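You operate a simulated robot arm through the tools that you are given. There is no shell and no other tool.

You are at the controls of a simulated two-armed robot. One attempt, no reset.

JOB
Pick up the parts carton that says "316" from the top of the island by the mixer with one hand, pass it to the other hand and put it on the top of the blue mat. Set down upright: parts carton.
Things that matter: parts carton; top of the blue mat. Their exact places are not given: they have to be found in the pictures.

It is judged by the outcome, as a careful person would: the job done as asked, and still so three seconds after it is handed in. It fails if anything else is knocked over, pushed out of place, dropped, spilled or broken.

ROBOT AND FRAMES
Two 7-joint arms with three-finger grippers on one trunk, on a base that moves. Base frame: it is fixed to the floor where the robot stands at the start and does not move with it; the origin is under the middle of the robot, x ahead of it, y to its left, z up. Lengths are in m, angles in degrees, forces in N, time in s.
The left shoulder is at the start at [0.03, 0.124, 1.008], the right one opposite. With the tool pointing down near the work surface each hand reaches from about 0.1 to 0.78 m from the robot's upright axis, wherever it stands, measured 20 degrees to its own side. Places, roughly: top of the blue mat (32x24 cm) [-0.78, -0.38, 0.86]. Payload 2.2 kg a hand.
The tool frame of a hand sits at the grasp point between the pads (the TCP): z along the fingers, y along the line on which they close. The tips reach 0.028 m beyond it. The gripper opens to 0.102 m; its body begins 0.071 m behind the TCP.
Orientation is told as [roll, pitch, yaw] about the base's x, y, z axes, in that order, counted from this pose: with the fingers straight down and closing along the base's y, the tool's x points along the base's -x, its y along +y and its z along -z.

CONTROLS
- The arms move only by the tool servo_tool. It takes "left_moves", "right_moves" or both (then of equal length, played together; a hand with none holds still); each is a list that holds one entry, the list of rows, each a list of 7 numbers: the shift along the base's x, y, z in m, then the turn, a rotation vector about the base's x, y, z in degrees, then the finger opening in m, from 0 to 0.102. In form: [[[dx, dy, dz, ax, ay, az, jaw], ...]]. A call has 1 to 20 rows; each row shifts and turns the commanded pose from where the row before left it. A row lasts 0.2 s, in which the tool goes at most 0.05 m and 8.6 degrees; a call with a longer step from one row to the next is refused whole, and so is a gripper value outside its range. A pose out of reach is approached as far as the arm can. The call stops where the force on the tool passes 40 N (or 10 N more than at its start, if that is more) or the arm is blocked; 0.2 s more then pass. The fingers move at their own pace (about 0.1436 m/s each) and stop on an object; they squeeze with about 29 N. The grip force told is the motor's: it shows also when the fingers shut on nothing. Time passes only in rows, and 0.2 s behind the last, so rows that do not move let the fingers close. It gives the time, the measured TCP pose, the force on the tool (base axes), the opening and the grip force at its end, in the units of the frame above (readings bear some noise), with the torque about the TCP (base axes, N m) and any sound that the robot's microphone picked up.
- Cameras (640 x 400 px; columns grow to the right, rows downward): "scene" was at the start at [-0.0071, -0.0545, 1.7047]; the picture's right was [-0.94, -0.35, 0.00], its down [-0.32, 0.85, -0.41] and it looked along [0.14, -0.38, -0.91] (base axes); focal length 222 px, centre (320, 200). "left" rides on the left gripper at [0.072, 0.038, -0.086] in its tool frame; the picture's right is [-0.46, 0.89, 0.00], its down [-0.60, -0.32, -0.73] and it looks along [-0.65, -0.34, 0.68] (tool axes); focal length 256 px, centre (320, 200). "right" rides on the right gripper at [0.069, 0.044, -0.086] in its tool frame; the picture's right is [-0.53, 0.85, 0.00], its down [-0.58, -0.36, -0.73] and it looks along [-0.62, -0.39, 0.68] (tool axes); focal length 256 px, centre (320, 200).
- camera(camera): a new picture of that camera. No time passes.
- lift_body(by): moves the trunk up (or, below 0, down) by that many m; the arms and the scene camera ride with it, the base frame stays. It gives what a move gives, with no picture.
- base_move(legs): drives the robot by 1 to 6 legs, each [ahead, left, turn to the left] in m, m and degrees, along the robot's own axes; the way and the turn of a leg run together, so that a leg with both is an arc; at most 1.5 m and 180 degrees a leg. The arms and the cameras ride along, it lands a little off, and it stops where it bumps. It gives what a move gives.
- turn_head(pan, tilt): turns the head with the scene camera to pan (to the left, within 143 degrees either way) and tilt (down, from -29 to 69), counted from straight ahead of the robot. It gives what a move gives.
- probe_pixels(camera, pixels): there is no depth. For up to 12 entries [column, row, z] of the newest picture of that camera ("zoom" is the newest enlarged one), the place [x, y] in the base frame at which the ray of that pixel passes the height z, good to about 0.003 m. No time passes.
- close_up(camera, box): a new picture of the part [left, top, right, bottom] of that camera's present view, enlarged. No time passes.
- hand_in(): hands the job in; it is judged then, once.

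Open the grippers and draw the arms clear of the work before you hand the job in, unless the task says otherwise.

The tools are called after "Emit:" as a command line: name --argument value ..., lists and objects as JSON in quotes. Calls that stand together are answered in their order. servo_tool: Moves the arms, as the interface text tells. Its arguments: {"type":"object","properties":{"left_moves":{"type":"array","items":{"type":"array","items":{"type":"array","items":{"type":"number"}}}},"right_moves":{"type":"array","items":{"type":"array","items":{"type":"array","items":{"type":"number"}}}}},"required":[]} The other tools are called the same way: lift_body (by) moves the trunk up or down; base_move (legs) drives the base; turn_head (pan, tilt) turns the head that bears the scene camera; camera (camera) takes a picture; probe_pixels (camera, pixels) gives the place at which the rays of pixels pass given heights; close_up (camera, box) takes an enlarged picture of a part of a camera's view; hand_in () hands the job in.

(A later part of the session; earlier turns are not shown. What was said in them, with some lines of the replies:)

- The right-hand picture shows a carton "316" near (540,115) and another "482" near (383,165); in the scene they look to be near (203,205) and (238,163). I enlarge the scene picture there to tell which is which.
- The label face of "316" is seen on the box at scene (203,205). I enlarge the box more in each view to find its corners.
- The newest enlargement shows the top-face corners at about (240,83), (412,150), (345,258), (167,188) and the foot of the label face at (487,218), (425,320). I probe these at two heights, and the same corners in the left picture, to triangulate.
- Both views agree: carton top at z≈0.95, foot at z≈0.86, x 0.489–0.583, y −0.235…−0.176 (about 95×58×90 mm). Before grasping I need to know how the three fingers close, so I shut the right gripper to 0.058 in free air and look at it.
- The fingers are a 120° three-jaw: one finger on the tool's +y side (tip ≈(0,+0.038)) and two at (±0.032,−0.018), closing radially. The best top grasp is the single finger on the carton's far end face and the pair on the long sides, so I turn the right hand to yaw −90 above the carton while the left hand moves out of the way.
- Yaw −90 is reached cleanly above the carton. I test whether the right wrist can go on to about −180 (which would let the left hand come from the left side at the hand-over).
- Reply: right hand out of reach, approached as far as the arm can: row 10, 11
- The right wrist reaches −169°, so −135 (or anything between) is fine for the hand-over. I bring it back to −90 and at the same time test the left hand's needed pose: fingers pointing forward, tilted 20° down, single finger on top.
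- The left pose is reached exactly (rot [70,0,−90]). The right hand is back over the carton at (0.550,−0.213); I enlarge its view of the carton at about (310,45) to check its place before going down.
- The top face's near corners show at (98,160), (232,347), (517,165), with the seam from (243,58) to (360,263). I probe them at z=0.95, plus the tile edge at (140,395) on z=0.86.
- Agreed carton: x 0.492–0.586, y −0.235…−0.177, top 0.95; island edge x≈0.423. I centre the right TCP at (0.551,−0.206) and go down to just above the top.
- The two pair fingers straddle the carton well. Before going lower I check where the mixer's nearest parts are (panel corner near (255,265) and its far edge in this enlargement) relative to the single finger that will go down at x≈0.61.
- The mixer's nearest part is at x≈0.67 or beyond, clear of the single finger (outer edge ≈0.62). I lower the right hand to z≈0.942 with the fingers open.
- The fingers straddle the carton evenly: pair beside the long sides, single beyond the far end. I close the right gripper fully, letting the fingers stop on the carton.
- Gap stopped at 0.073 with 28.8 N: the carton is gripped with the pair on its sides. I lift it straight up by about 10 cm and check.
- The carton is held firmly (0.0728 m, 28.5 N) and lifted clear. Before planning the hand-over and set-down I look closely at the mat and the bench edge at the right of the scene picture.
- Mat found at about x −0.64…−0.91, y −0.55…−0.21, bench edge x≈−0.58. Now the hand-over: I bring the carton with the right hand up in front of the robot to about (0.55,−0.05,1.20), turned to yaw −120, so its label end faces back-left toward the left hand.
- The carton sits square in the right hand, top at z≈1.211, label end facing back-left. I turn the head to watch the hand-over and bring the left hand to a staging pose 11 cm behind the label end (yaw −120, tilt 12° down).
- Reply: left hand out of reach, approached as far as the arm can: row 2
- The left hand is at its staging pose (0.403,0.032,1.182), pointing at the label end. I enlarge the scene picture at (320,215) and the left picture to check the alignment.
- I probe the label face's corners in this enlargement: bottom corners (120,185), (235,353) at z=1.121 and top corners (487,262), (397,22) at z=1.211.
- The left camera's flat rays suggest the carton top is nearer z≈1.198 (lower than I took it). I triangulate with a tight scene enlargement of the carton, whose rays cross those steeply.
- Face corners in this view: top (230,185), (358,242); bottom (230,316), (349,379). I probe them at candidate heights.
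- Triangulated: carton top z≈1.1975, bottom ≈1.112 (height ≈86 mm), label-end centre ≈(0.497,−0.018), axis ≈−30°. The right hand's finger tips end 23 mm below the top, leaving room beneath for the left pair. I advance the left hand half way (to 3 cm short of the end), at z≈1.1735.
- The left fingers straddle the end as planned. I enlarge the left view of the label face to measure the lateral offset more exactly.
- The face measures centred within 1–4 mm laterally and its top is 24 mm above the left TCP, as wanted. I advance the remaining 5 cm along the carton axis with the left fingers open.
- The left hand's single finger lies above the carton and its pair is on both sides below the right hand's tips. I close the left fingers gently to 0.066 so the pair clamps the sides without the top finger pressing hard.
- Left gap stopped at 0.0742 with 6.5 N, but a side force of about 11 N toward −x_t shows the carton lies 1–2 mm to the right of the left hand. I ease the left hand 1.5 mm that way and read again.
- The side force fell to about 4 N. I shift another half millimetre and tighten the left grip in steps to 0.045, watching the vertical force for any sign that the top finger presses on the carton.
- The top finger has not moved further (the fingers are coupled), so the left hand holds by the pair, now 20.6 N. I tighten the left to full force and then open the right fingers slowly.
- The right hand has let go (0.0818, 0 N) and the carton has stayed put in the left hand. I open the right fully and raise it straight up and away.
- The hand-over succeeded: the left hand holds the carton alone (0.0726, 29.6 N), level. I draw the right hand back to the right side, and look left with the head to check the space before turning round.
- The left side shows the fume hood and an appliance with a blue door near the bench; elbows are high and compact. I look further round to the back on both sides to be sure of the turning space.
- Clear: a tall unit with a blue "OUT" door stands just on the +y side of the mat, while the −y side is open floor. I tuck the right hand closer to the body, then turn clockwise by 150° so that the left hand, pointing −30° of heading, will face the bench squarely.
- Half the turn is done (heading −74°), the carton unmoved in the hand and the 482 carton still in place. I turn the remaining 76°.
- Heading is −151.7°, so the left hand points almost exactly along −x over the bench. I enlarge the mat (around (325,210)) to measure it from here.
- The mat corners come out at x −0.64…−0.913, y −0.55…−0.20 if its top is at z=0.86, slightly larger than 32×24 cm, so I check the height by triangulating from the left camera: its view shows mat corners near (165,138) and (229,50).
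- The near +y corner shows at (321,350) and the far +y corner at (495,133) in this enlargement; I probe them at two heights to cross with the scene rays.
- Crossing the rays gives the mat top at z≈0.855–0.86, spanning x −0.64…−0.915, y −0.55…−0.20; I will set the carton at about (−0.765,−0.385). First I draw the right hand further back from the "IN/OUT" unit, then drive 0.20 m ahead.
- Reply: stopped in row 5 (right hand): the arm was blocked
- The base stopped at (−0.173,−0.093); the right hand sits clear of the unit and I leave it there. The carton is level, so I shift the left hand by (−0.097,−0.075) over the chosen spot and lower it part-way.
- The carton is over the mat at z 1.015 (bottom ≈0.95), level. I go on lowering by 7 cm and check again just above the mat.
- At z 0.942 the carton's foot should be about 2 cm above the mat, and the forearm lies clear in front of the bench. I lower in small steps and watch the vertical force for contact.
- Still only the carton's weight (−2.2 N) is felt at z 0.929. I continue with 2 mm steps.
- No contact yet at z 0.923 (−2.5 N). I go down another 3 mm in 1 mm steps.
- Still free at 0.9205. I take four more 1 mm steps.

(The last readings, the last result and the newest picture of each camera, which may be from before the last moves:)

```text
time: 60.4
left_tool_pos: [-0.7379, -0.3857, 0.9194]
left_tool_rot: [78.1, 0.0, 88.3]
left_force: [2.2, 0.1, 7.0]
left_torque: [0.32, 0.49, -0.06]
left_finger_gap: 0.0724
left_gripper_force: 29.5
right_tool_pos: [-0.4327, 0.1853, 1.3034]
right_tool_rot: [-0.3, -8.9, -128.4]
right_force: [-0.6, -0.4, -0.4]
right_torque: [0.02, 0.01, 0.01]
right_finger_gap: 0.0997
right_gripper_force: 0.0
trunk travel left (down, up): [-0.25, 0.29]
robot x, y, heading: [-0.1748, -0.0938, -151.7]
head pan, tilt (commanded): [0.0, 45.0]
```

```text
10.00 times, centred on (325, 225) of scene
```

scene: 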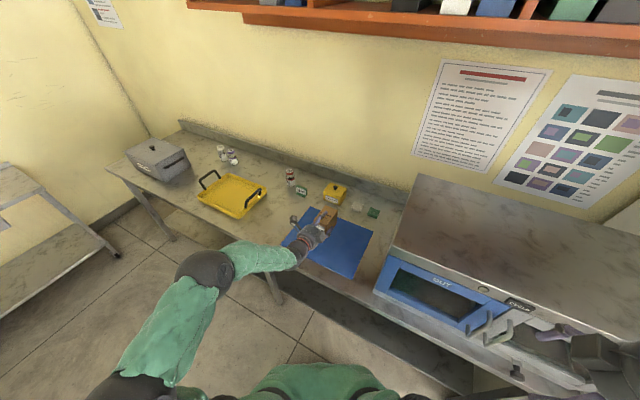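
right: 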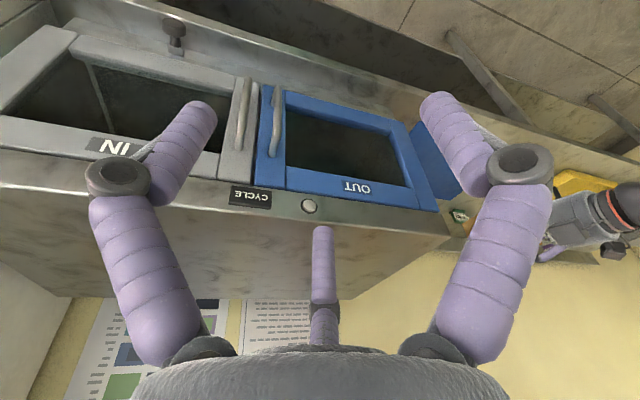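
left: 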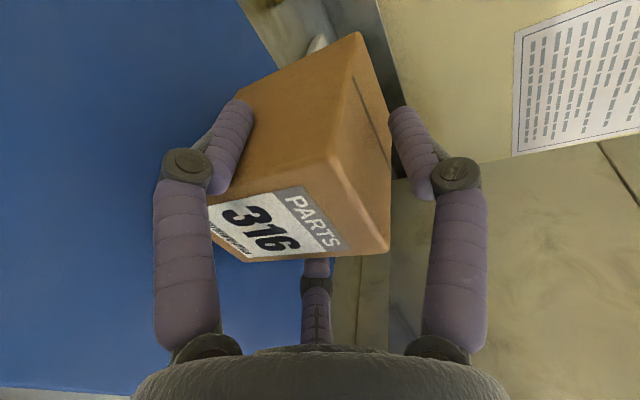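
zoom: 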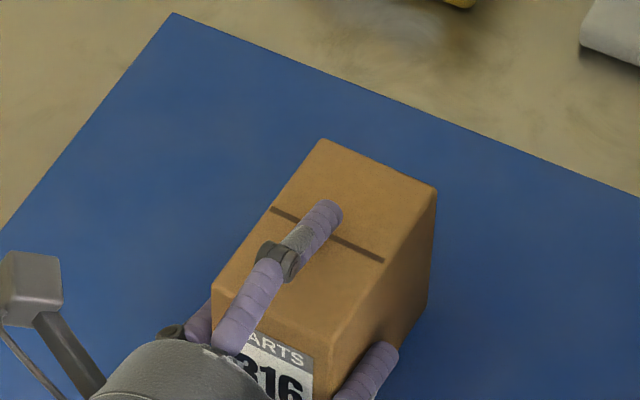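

The force jumped from −2.8 to +7 N with a torque placing the contact under the carton's far bottom corner: it stands on the mat. I open the left fingers slowly.

Emit:
servo_tool --left_moves '[[[0, 0, 0, 0, 0, 0, 0.045], [0, 0, 0, 0, 0, 0, 0.06], [0, 0, 0, 0, 0, 0, 0.07], [0, 0, 0, 0, 0, 0, 0.076], [0, 0, 0, 0, 0, 0, 0.082], [0, 0, 0, 0, 0, 0, 0.09], [0, 0, 0, 0, 0, 0, 0.096], [0, 0, 0, 0, 0, 0, 0.1]]]'

Emit:
close_up --camera "scene" --box '[290, 195, 360, 250]'

Emit:
camera --camera "left"

```text
time: 62.2
left_tool_pos: [-0.7368, -0.3855, 0.9189]
left_tool_rot: [78.0, 0.1, 88.3]
left_force: [0.3, 0.6, 0.6]
left_torque: [-0.01, -0.03, 0.05]
left_finger_gap: 0.0996
left_gripper_force: 0.1
right_tool_pos: [-0.4334, 0.184, 1.3024]
right_tool_rot: [-0.4, -9.0, -128.4]
right_force: [-0.2, -0.1, 0.1]
right_torque: [0.01, 0.0, 0.01]
right_finger_gap: 0.0999
right_gripper_force: 0.2
trunk travel left (down, up): [-0.25, 0.29]
robot x, y, heading: [-0.1699, -0.092, -151.9]
head pan, tilt (commanded): [0.0, 45.0]
```

```text
7.27 times, centred on (325, 222) of scene
```

zoom: 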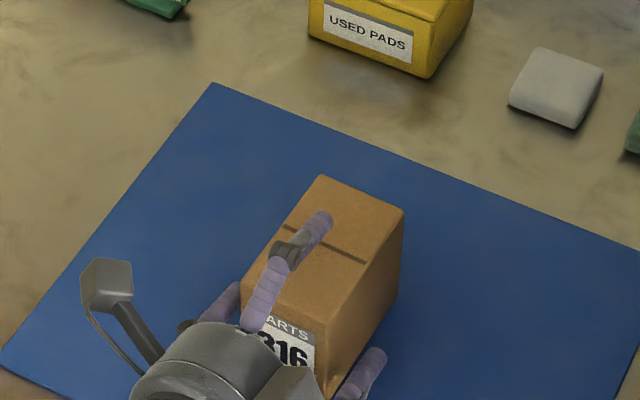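

```text
taken
```

left: 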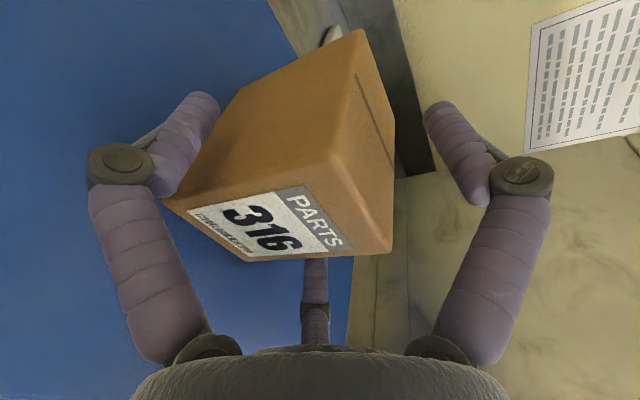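

The carton stands free on the mat with the fingers open around it (pair clear at both sides, single above). I draw the left hand straight back along the carton axis, away from the bench.

Emit:
servo_tool --left_moves '[[[0.01, -0.0003, 0, 0, 0, 0, 0.1], [0.015, -0.0004, 0, 0, 0, 0, 0.1], [0.015, -0.0004, 0, 0, 0, 0, 0.1], [0.015, -0.0004, 0, 0, 0, 0, 0.1], [0.015, -0.0004, 0, 0, 0, 0, 0.1], [0.02, -0.0006, 0.002, 0, 0, 0, 0.1], [0.02, -0.0006, 0.005, 0, 0, 0, 0.1], [0.02, -0.0006, 0.01, 0, 0, 0, 0.1], [0, 0, 0, 0, 0, 0, 0.1]]]'

Emit:
camera --camera "scene"

Emit:
camera --camera "left"

```text
time: 64.2
left_tool_pos: [-0.6088, -0.3894, 0.9346]
left_tool_rot: [78.0, 0.0, 88.4]
left_force: [0.4, 0.1, 0.4]
left_torque: [0.02, -0.01, -0.01]
left_finger_gap: 0.1001
left_gripper_force: 0.1
right_tool_pos: [-0.4349, 0.1829, 1.3024]
right_tool_rot: [-0.3, -8.9, -128.4]
right_force: [1.0, -0.5, 0.5]
right_torque: [0.01, -0.03, -0.02]
right_finger_gap: 0.1001
right_gripper_force: 0.0
trunk travel left (down, up): [-0.25, 0.29]
robot x, y, heading: [-0.1783, -0.0981, -151.6]
head pan, tilt (commanded): [0.0, 45.0]
```

```text
taken
```

scene: 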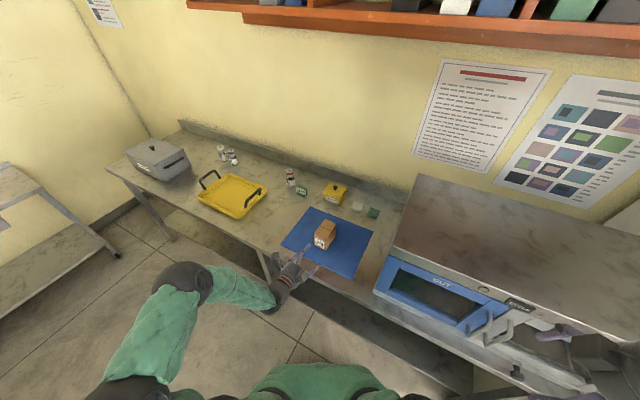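

```text
taken
```

left: 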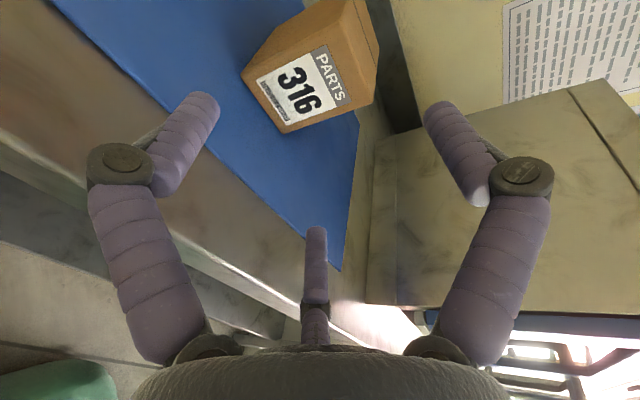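

The carton stands upright on the mat, label facing out. I raise the left hand and draw it clear of the bench, then look at the whole result.

Emit:
servo_tool --left_moves '[[[0.005, 0, 0.02, 0, 0, 0, 0.1], [0.005, 0, 0.03, 0, 0, 0, 0.1], [0.01, 0, 0.035, 0, 0, 0, 0.1], [0.01, 0.005, 0.035, 0, 0, 0, 0.1], [0.02, 0.01, 0.035, 0, 0, 0, 0.1], [0.02, 0.01, 0.035, 0, 0, 0, 0.1], [0.02, 0.01, 0.03, 0, 0, 0, 0.1], [0.02, 0.01, 0.02, 0, 0, 0, 0.1], [0, 0, 0, 0, 0, 0, 0.1]]]'

Emit:
camera --camera "scene"

Emit:
close_up --camera "scene" --box '[270, 190, 390, 290]'

```text
time: 66.2
left_tool_pos: [-0.4989, -0.3414, 1.177]
left_tool_rot: [77.9, 0.0, 88.3]
left_force: [0.2, -0.7, -0.5]
left_torque: [-0.02, 0.02, -0.03]
left_finger_gap: 0.1002
left_gripper_force: 0.1
right_tool_pos: [-0.4349, 0.1844, 1.3024]
right_tool_rot: [-0.4, -8.9, -128.4]
right_force: [-0.1, -1.2, -0.2]
right_torque: [0.01, -0.01, -0.01]
right_finger_gap: 0.1001
right_gripper_force: 0.0
trunk travel left (down, up): [-0.25, 0.29]
robot x, y, heading: [-0.172, -0.0936, -151.5]
head pan, tilt (commanded): [0.0, 45.0]
```

```text
taken
```

scene: 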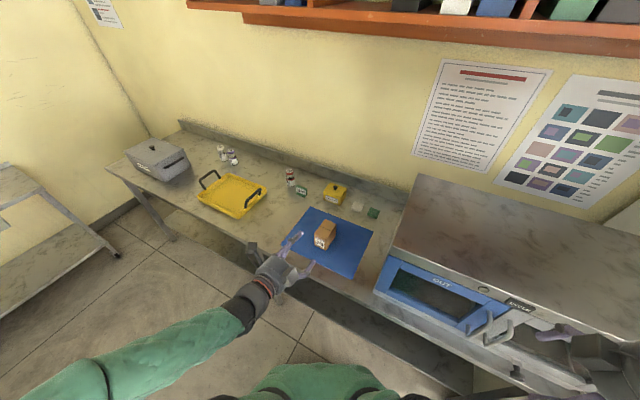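

```text
4.00 times, centred on (330, 240) of scene
```

zoom: 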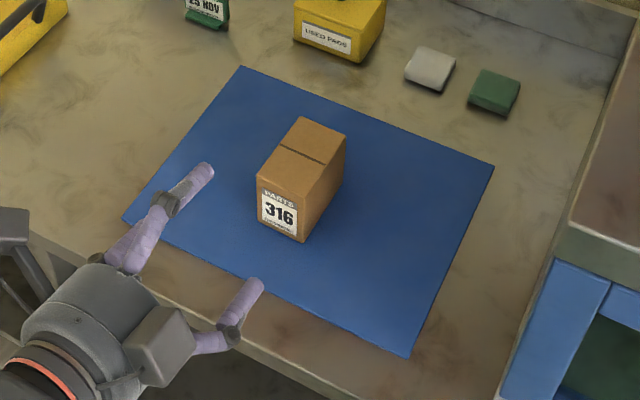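

The "316" carton stands upright near the middle of the blue mat, nothing else has moved, both grippers are open and both hands are clear of the work. I hand the job in.

Emit:
hand_in

```text
The job is handed in.
```

The parts carton "316" now stands upright near the middle of the blue mat, with its label facing out. I picked it up from the island with the right hand and passed it to the left in front of the robot. After turning the robot round, I set it down with the left hand.

In the last pictures it stands square on the mat, about 8 cm or more from every edge. The "482" carton and the items on the bench looked undisturbed in every picture that showed them. I did not look at the island again after turning to face the bench.

Before handing in, both grippers were open and both hands were clear of the mat. The right arm stopped short once while I was tucking it back, probably at the end of its travel, and I left it there, clear of the "IN/OUT" unit.
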